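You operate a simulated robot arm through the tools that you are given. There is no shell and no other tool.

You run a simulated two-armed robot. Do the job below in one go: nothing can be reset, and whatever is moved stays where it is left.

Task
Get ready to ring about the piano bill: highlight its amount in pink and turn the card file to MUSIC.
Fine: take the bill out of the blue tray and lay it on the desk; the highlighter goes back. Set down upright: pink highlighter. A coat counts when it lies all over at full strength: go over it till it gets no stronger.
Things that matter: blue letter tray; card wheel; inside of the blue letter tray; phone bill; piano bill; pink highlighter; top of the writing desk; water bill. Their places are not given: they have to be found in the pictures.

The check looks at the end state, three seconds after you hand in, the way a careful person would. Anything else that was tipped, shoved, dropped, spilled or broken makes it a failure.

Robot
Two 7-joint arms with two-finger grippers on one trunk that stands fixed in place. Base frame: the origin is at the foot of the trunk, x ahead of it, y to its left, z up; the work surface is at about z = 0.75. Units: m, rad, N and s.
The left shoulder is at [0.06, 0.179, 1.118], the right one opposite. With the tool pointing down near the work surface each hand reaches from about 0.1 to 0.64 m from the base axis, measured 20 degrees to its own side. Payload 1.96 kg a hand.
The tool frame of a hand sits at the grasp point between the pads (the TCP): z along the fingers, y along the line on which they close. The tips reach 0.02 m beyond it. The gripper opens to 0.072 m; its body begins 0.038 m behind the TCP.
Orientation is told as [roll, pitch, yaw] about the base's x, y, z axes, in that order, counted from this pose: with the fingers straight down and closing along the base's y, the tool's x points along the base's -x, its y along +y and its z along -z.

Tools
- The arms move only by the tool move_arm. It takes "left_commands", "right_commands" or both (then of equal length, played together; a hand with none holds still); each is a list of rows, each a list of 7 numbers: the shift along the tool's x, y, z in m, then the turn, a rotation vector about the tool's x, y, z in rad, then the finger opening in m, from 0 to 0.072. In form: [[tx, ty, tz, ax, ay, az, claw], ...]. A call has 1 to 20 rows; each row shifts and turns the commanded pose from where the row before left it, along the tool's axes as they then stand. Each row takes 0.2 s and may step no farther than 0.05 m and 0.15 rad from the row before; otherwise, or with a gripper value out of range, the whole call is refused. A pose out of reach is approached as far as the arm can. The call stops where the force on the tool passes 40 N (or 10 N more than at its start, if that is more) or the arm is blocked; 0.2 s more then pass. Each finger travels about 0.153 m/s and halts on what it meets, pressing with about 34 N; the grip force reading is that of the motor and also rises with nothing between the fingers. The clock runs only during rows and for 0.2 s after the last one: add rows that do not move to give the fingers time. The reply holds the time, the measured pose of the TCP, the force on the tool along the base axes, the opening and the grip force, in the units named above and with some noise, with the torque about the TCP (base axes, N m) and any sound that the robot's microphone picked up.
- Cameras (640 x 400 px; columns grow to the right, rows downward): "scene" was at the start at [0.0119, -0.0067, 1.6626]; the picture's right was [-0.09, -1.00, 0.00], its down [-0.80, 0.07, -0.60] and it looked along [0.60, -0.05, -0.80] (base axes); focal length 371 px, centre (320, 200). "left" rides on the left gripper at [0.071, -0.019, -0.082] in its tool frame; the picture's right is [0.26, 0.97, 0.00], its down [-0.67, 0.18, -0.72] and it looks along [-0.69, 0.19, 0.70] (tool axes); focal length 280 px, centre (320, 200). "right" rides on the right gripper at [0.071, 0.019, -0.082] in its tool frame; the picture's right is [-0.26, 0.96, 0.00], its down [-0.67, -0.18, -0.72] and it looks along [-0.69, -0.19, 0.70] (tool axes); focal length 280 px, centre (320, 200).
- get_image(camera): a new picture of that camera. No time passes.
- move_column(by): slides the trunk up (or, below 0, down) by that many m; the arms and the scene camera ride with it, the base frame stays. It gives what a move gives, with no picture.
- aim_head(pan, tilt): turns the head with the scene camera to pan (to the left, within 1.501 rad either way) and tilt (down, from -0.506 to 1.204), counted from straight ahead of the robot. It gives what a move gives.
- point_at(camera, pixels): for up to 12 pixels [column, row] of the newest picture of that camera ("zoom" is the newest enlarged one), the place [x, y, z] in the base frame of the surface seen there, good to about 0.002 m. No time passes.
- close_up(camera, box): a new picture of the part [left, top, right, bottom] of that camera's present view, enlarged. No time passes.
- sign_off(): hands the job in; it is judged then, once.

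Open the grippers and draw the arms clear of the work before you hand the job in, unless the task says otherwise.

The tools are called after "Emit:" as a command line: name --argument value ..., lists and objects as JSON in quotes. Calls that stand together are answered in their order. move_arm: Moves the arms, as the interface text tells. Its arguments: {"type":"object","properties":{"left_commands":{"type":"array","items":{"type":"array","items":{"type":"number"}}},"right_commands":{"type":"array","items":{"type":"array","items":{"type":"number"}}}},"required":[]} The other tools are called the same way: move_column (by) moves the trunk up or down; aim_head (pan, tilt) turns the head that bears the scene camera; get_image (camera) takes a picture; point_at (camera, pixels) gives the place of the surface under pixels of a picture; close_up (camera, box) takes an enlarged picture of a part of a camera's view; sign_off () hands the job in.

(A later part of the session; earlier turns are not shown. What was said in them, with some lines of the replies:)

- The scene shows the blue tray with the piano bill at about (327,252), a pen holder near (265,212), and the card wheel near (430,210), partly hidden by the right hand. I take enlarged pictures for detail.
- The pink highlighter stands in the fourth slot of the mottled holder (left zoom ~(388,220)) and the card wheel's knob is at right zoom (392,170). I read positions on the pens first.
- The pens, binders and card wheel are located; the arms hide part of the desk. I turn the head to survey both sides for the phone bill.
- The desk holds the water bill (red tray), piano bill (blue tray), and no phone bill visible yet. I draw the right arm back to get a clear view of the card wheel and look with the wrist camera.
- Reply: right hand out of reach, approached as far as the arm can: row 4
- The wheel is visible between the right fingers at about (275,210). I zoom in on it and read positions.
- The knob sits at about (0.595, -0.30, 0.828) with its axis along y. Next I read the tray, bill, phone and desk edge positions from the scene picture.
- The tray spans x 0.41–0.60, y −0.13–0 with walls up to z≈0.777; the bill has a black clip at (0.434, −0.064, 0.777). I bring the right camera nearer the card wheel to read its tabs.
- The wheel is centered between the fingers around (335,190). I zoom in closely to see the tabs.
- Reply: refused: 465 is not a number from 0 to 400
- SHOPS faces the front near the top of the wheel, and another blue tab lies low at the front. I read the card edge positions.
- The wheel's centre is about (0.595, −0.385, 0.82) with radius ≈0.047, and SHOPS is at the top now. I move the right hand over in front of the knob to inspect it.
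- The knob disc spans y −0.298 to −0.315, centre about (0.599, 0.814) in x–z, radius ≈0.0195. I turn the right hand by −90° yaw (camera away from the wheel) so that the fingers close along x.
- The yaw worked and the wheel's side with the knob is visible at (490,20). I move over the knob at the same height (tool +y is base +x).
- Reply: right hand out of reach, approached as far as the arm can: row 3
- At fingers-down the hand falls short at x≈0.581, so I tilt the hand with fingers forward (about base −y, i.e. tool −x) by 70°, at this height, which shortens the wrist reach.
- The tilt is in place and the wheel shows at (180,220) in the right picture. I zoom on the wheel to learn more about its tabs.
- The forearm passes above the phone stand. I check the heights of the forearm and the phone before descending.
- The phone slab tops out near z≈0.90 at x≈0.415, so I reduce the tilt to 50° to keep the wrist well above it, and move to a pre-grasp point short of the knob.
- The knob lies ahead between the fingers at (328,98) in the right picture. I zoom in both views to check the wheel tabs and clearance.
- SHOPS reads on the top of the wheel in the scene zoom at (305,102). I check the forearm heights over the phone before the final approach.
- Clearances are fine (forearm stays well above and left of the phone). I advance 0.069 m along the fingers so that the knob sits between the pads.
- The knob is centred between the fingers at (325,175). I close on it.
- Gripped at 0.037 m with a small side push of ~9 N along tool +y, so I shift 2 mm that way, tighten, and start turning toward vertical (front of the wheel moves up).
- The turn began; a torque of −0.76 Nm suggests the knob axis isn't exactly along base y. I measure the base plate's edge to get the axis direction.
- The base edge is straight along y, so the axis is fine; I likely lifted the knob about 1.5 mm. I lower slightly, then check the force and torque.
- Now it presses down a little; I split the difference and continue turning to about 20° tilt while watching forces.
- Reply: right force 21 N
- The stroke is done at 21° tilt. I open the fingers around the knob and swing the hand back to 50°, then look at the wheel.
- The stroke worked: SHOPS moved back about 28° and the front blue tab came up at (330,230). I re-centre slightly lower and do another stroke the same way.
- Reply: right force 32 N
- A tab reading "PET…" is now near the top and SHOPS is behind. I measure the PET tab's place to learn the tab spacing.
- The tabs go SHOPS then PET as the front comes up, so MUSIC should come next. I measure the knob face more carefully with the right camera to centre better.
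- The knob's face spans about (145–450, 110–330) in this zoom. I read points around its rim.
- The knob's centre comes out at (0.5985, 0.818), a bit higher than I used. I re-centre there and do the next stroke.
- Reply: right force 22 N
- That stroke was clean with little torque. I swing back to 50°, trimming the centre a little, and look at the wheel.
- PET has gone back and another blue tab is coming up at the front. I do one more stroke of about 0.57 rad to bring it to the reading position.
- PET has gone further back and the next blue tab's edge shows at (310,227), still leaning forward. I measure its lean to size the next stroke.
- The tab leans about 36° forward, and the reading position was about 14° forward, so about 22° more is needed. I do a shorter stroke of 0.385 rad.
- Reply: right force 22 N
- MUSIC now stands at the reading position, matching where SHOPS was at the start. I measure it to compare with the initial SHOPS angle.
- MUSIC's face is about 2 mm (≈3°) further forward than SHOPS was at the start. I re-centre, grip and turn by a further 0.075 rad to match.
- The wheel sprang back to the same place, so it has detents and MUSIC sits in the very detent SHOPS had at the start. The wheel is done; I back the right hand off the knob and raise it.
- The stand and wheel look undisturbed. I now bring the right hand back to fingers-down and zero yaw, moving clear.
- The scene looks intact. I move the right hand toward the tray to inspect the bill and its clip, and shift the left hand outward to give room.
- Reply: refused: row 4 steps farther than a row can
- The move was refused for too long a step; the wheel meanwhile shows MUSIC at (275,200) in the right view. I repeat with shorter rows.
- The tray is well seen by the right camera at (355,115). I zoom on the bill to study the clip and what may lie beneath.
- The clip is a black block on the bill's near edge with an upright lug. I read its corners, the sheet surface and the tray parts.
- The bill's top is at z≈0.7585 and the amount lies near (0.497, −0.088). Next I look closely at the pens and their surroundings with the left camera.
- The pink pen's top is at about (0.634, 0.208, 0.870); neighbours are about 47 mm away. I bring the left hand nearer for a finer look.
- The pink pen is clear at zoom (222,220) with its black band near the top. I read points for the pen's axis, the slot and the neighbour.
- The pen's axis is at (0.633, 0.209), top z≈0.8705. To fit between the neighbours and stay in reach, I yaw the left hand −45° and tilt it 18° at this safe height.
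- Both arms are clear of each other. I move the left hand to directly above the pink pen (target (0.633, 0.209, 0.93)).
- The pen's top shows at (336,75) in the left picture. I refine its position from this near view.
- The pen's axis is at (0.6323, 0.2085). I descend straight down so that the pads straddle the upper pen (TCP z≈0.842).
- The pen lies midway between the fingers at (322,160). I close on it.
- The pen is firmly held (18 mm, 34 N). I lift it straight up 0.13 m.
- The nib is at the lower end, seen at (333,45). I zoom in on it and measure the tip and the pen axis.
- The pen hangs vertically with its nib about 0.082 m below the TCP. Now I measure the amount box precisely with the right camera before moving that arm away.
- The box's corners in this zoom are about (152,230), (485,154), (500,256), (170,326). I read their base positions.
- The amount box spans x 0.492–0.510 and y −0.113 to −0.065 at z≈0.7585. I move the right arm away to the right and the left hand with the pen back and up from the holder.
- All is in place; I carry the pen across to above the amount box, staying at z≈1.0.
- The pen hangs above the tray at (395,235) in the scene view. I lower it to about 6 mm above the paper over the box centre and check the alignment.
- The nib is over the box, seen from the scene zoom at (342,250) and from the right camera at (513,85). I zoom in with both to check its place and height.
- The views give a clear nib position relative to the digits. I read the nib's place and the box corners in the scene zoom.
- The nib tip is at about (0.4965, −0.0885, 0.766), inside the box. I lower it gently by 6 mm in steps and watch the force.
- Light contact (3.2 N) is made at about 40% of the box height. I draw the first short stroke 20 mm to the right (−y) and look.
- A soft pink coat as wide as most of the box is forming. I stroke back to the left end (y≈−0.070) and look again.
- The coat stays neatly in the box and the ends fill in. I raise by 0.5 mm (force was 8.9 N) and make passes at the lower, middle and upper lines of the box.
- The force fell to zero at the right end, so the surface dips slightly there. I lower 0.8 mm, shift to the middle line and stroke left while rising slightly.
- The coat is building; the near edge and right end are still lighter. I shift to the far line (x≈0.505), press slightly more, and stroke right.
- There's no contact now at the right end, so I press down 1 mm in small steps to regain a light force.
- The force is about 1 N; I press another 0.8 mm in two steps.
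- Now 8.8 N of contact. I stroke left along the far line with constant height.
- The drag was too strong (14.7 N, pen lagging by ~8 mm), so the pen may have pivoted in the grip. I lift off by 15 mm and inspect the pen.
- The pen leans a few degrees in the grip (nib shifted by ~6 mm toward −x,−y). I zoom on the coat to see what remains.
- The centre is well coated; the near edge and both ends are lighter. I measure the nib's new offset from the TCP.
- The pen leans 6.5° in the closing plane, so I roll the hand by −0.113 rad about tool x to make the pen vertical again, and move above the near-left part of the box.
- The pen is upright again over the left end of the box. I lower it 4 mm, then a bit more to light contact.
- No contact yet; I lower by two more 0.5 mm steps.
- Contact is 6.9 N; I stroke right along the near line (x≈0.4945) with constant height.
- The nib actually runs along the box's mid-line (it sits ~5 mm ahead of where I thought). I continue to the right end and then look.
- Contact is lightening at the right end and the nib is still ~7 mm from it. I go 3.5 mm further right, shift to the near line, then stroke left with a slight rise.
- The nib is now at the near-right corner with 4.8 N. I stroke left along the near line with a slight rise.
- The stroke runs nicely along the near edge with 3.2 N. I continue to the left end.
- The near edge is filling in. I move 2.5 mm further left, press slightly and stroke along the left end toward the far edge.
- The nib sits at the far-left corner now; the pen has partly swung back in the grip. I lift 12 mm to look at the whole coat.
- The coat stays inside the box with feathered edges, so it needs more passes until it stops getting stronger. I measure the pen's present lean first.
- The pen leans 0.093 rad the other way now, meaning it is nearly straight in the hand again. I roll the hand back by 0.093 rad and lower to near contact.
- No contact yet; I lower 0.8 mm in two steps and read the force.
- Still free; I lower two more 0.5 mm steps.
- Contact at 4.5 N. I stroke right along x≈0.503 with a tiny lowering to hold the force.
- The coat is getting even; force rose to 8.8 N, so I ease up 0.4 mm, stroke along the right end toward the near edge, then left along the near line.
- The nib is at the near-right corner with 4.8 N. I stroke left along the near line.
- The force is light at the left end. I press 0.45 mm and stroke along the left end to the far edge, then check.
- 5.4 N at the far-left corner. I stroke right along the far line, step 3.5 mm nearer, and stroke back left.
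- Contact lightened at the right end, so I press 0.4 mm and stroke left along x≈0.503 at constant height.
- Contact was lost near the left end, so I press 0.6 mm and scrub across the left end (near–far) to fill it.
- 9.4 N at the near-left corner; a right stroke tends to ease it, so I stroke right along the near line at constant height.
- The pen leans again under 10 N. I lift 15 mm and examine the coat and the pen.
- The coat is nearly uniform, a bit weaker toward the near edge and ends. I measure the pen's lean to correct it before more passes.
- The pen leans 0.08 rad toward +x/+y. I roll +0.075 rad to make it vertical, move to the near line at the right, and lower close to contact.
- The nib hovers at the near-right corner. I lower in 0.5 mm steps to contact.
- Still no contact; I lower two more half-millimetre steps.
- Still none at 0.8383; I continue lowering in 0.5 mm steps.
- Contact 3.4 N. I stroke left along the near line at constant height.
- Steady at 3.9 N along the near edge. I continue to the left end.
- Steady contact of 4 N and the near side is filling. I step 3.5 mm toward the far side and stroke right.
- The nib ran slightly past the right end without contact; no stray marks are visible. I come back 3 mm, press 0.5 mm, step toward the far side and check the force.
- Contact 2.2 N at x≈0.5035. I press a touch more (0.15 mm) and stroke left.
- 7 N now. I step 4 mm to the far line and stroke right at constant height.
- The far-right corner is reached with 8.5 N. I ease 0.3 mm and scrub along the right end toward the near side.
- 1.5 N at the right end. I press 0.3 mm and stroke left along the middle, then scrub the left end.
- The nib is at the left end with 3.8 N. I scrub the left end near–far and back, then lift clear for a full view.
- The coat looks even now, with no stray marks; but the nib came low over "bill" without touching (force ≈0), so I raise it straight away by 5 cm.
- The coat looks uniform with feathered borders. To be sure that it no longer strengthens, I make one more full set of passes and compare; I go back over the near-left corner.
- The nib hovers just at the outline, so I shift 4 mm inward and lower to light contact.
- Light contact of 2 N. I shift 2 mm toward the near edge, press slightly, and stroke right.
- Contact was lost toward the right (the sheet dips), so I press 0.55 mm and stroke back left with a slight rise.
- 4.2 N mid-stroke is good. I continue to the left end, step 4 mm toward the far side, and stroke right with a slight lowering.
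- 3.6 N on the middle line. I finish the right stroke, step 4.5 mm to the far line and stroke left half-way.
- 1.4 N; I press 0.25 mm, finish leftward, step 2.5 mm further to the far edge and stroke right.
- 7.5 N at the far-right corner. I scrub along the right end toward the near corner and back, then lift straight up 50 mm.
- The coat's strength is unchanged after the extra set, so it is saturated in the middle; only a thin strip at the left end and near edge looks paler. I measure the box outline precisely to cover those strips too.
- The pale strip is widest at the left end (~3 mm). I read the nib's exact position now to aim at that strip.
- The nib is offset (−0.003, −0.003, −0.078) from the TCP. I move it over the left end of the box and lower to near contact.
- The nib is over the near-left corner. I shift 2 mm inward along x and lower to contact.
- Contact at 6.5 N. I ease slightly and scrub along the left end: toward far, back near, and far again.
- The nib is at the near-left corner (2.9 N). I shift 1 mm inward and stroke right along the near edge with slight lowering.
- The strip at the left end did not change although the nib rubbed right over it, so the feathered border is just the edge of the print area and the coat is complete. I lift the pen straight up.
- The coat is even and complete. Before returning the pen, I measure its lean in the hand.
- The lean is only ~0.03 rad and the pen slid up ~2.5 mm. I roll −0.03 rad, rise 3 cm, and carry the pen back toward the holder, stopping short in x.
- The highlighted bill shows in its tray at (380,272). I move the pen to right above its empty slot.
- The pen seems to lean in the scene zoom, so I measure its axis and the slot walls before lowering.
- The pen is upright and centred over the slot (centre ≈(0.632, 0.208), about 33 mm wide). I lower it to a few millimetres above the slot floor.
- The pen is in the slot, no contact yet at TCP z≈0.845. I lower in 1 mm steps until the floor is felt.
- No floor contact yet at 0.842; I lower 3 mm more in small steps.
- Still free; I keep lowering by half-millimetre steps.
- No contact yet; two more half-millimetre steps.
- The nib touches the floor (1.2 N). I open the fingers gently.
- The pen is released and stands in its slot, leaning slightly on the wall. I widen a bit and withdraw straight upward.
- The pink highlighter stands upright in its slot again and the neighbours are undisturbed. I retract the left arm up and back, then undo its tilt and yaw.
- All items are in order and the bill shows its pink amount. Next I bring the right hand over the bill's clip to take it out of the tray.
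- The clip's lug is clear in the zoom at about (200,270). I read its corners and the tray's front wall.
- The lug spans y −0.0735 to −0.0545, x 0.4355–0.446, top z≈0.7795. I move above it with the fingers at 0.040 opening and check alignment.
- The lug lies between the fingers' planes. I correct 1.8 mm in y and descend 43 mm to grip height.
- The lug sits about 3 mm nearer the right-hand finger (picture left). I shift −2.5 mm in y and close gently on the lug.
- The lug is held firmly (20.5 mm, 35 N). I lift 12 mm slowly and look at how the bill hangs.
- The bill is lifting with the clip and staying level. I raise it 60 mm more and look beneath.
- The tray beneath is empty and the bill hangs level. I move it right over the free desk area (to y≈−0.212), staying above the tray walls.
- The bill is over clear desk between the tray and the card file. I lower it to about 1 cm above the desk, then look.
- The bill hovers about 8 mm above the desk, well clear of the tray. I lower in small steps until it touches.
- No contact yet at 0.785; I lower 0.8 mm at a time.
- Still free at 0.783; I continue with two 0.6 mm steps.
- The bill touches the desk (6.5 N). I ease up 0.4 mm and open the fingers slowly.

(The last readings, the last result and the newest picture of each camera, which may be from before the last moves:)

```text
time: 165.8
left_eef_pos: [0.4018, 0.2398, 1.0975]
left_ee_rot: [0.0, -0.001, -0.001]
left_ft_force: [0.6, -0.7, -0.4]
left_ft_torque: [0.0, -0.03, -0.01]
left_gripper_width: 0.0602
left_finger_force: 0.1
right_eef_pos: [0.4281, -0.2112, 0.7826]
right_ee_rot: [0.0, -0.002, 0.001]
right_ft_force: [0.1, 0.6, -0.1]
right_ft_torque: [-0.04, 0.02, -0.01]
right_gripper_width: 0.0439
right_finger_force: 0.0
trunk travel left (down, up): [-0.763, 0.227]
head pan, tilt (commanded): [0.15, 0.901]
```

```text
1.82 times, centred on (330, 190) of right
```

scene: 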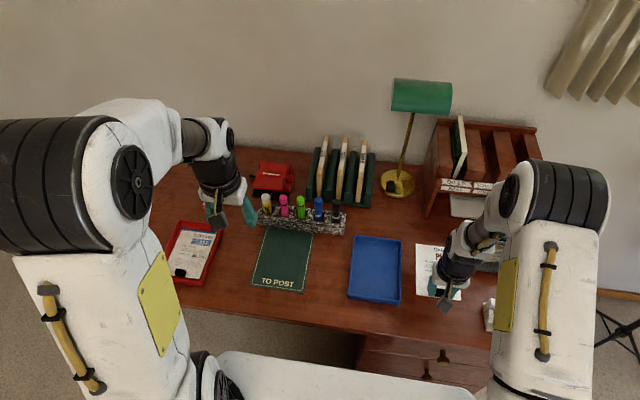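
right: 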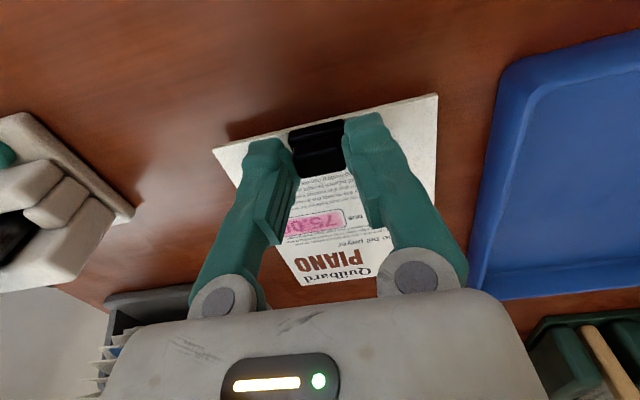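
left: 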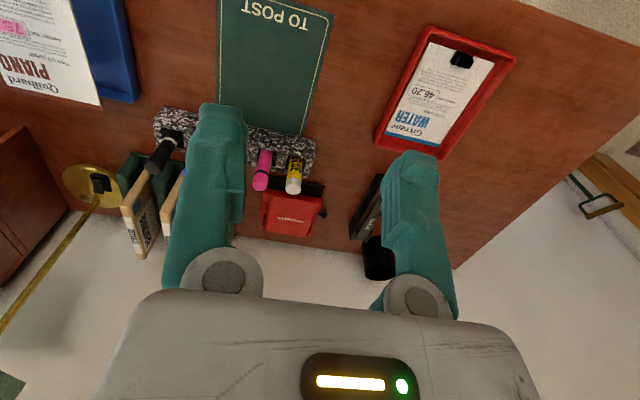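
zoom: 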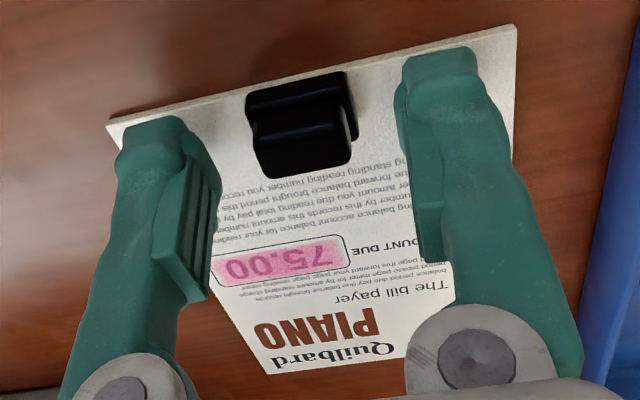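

The bill is released and lies flat. I withdraw the right hand straight up, then back clear of the desk, and inspect.

Emit:
move_arm --right_commands '[[0, 0, -0.02, 0, 0, 0, 0.044], [0, 0, -0.04, 0, 0, 0, 0.044], [0, 0, -0.045, 0, 0, 0, 0.06], [0, 0, -0.045, 0, 0, 0, 0.06], [0.02, -0.03, -0.03, 0, 0, 0, 0.072], [0.02, -0.03, -0.03, 0, 0, 0, 0.072], [0.015, -0.03, -0.03, 0, 0, 0, 0.072], [0, 0, 0, 0, 0, 0, 0.072]]'

Emit:
get_image --camera "right"

Emit:
aim_head --pan -0.1 --tilt 0.92

Emit:
get_image --camera "scene"

```text
time: 167.6
left_eef_pos: [0.4027, 0.2401, 1.0972]
left_ee_rot: [0.0, 0.003, -0.001]
left_ft_force: [-0.6, 0.3, 0.3]
left_ft_torque: [0.02, 0.01, 0.0]
left_gripper_width: 0.0599
left_finger_force: 0.0
right_eef_pos: [0.3721, -0.3039, 1.025]
right_ee_rot: [0.0, -0.002, 0.001]
right_ft_force: [0.1, -0.4, -0.2]
right_ft_torque: [0.0, 0.0, 0.0]
right_gripper_width: 0.0722
right_finger_force: 0.0
trunk travel left (down, up): [-0.763, 0.227]
head pan, tilt (commanded): [0.15, 0.901]
```

```text
taken
```

right: 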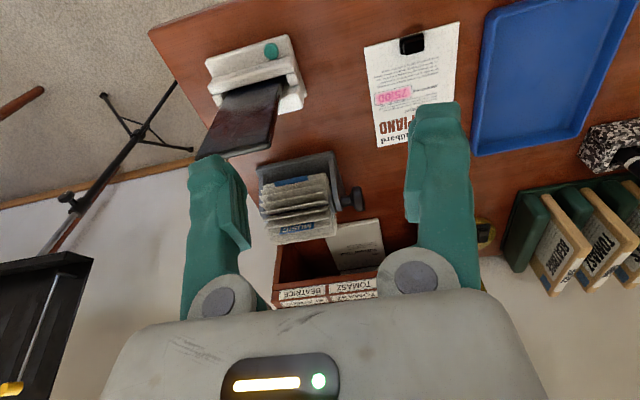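

```text
time: 168.4
left_eef_pos: [0.4014, 0.2406, 1.097]
left_ee_rot: [0.0, 0.0, 0.0]
left_ft_force: [0.1, -0.6, 0.0]
left_ft_torque: [0.02, 0.0, -0.02]
left_gripper_width: 0.0602
left_finger_force: 0.1
right_eef_pos: [0.3708, -0.3024, 1.0252]
right_ee_rot: [0.001, 0.0, 0.001]
right_ft_force: [-0.5, 0.1, 0.1]
right_ft_torque: [0.0, 0.02, 0.01]
right_gripper_width: 0.072
right_finger_force: 0.0
trunk travel left (down, up): [-0.763, 0.227]
head pan, tilt (commanded): [-0.099, 0.92]
```

```text
taken
```

scene: 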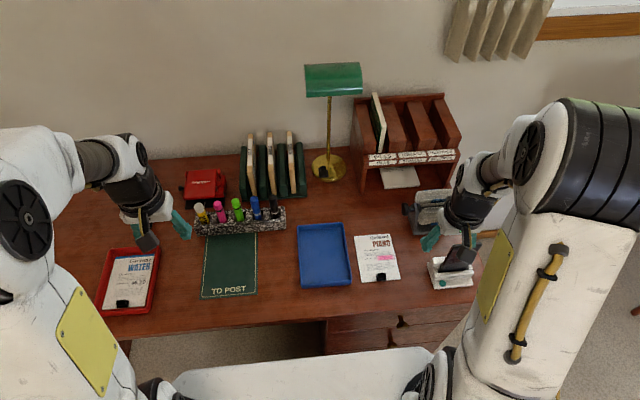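

The bill lies flat on the desk beside the empty tray. I zoom in on the coat, the wheel and the pens for a final check.

Emit:
close_up --camera "scene" --box '[345, 225, 410, 290]'

Emit:
close_up --camera "scene" --box '[366, 248, 402, 270]'

Emit:
close_up --camera "right" --box '[240, 140, 380, 260]'

Emit:
close_up --camera "scene" --box '[180, 180, 300, 270]'

```text
6.15 times, centred on (378, 258) of scene
```

zoom: 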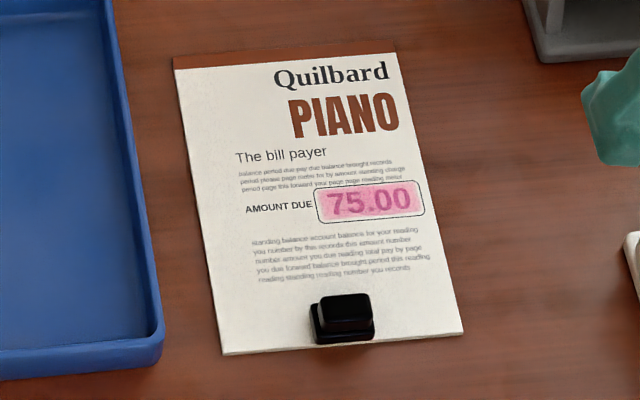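

```text
16.00 times, centred on (384, 259) of scene
```

zoom: 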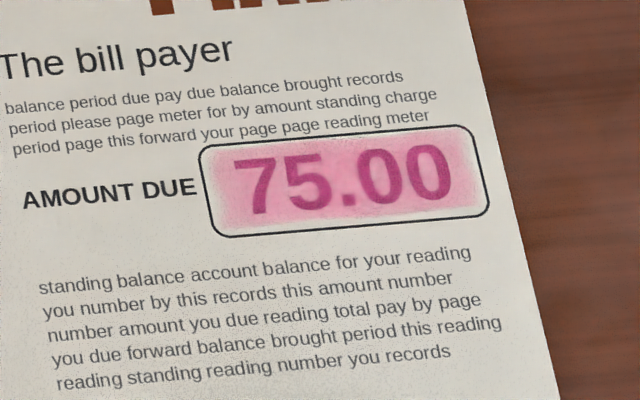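

```text
3.33 times, centred on (310, 200) of right
```

zoom: 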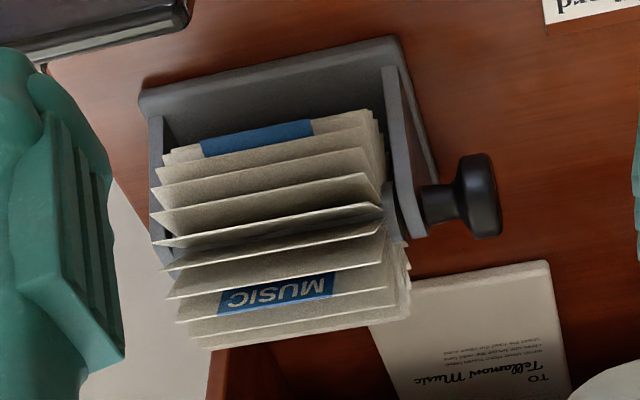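

```text
4.44 times, centred on (240, 225) of scene
```

zoom: 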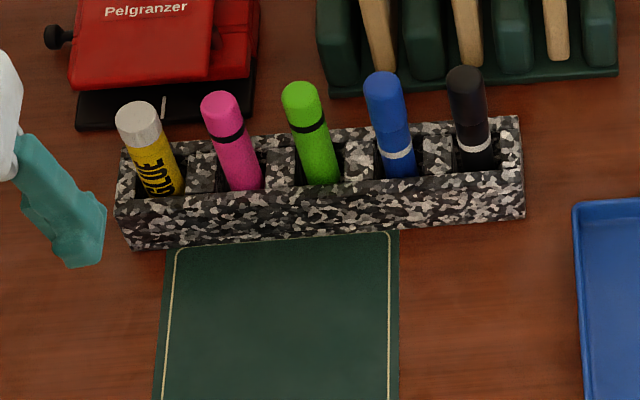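

MUSIC is up, the pens stand, and the bill is flat. I look once more at the coat from the right camera at high zoom to check evenness.

Emit:
close_up --camera "right" --box '[370, 82, 418, 112]'

Emit:
close_up --camera "scene" --box '[374, 254, 396, 266]'

```text
13.33 times, centred on (394, 97) of right
```

zoom: 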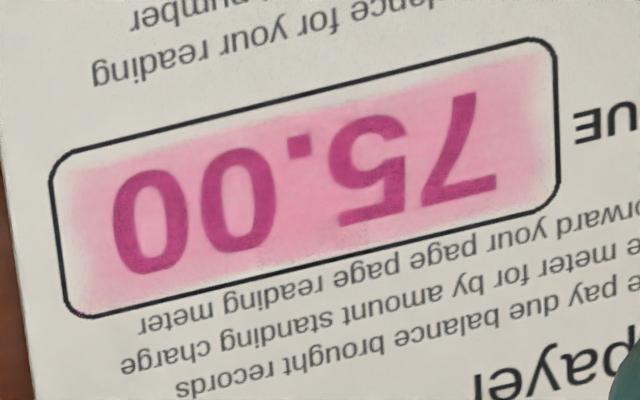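

```text
16.00 times, centred on (385, 260) of scene
```

zoom: 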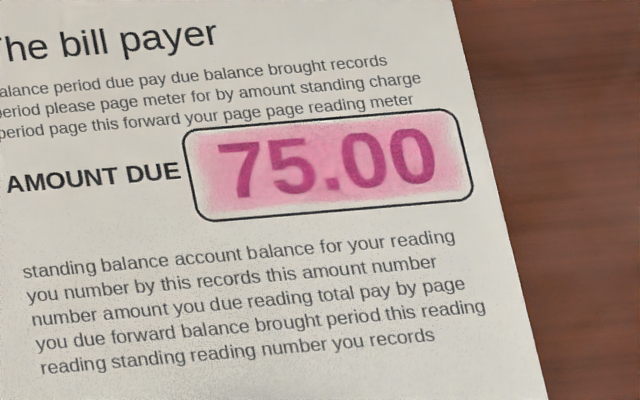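

The border fade looks a bit wider at the left end than elsewhere. I magnify both ends further to compare their strength.

Emit:
close_up --camera "right" --box '[398, 84, 414, 100]'

Emit:
close_up --camera "right" --box '[372, 90, 388, 106]'

```text
16.00 times, centred on (406, 92) of right
```

zoom: 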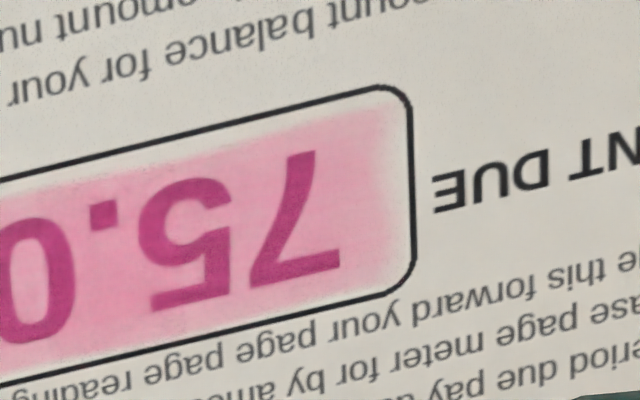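

```text
16.00 times, centred on (380, 98) of right
```

zoom: 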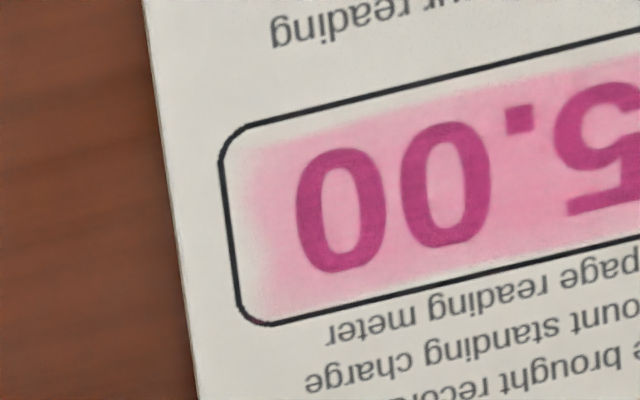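

Both ends show the same narrow fade, so that is just the border of the coat, and the whole amount is evenly pink. I open both grippers fully and draw the arms up and clear.

Emit:
move_arm --right_commands '[[0.01, -0.01, -0.03, 0, 0, 0, 0.072], [0.01, -0.01, -0.03, 0, 0, 0, 0.072], [0, 0, 0, 0, 0, 0, 0.072]]' --left_commands '[[0.02, 0.01, -0.02, 0, 0, 0, 0.072], [0.02, 0.01, -0.02, 0, 0, 0, 0.072], [0, 0, 0, 0, 0, 0, 0.072]]'

Emit:
get_image --camera "scene"

Emit:
close_up --camera "right" --box '[220, 100, 480, 280]'

```text
time: 169.2
left_eef_pos: [0.3631, 0.2595, 1.1348]
left_ee_rot: [0.001, 0.001, -0.001]
left_ft_force: [-0.8, -0.3, -0.1]
left_ft_torque: [-0.03, -0.01, -0.01]
left_gripper_width: 0.072
left_finger_force: 0.0
right_eef_pos: [0.3558, -0.3201, 1.0835]
right_ee_rot: [0.0, 0.001, 0.0]
right_ft_force: [0.8, 0.0, -0.3]
right_ft_torque: [-0.01, -0.02, -0.02]
right_gripper_width: 0.072
right_finger_force: 0.0
trunk travel left (down, up): [-0.763, 0.227]
head pan, tilt (commanded): [-0.099, 0.92]
```

```text
taken
```

scene: 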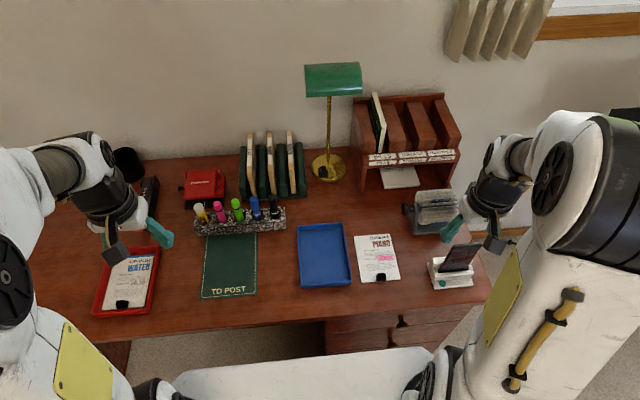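

```text
2.22 times, centred on (350, 190) of right
```

zoom: 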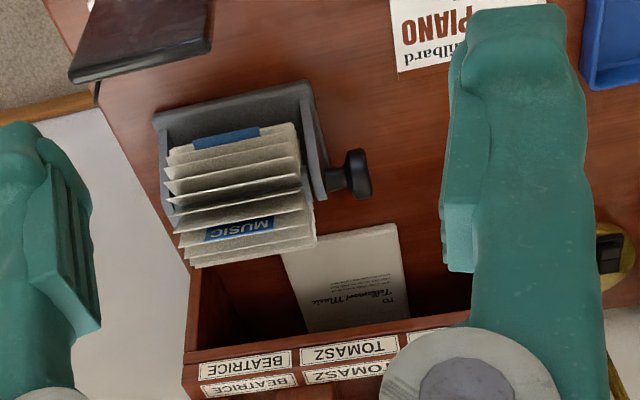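

The final pictures show the bill on the desk with its amount in pink. The highlighter is back upright in its slot, the card file is at MUSIC, and both arms are open and clear, so I hand the job in.

Emit:
sign_off

```text
The job is handed in.
```

I finished the job and handed it in; no result of the check has come back.

- **Piano bill:** The amount, 75.00, is covered in pink. The last full set of passes made it no stronger. A narrow pale strip, about 1–3 mm, remains just inside the printed outline; going over it again didn't change it. The bill now lies flat on the desk, to the right of the empty blue tray.
- **Card file:** It is turned to MUSIC, in the same reading position SHOPS held at the start. The wheel clicks into fixed positions and is resting in one.
- **Pink highlighter:** It stands upright in its own slot again, in line with the other pens.

The final pictures show nothing else tipped or out of place. I never found the phone bill; the blue tray showed no other bill in it once the piano bill was out. Both grippers are open and the arms are clear of the desk.
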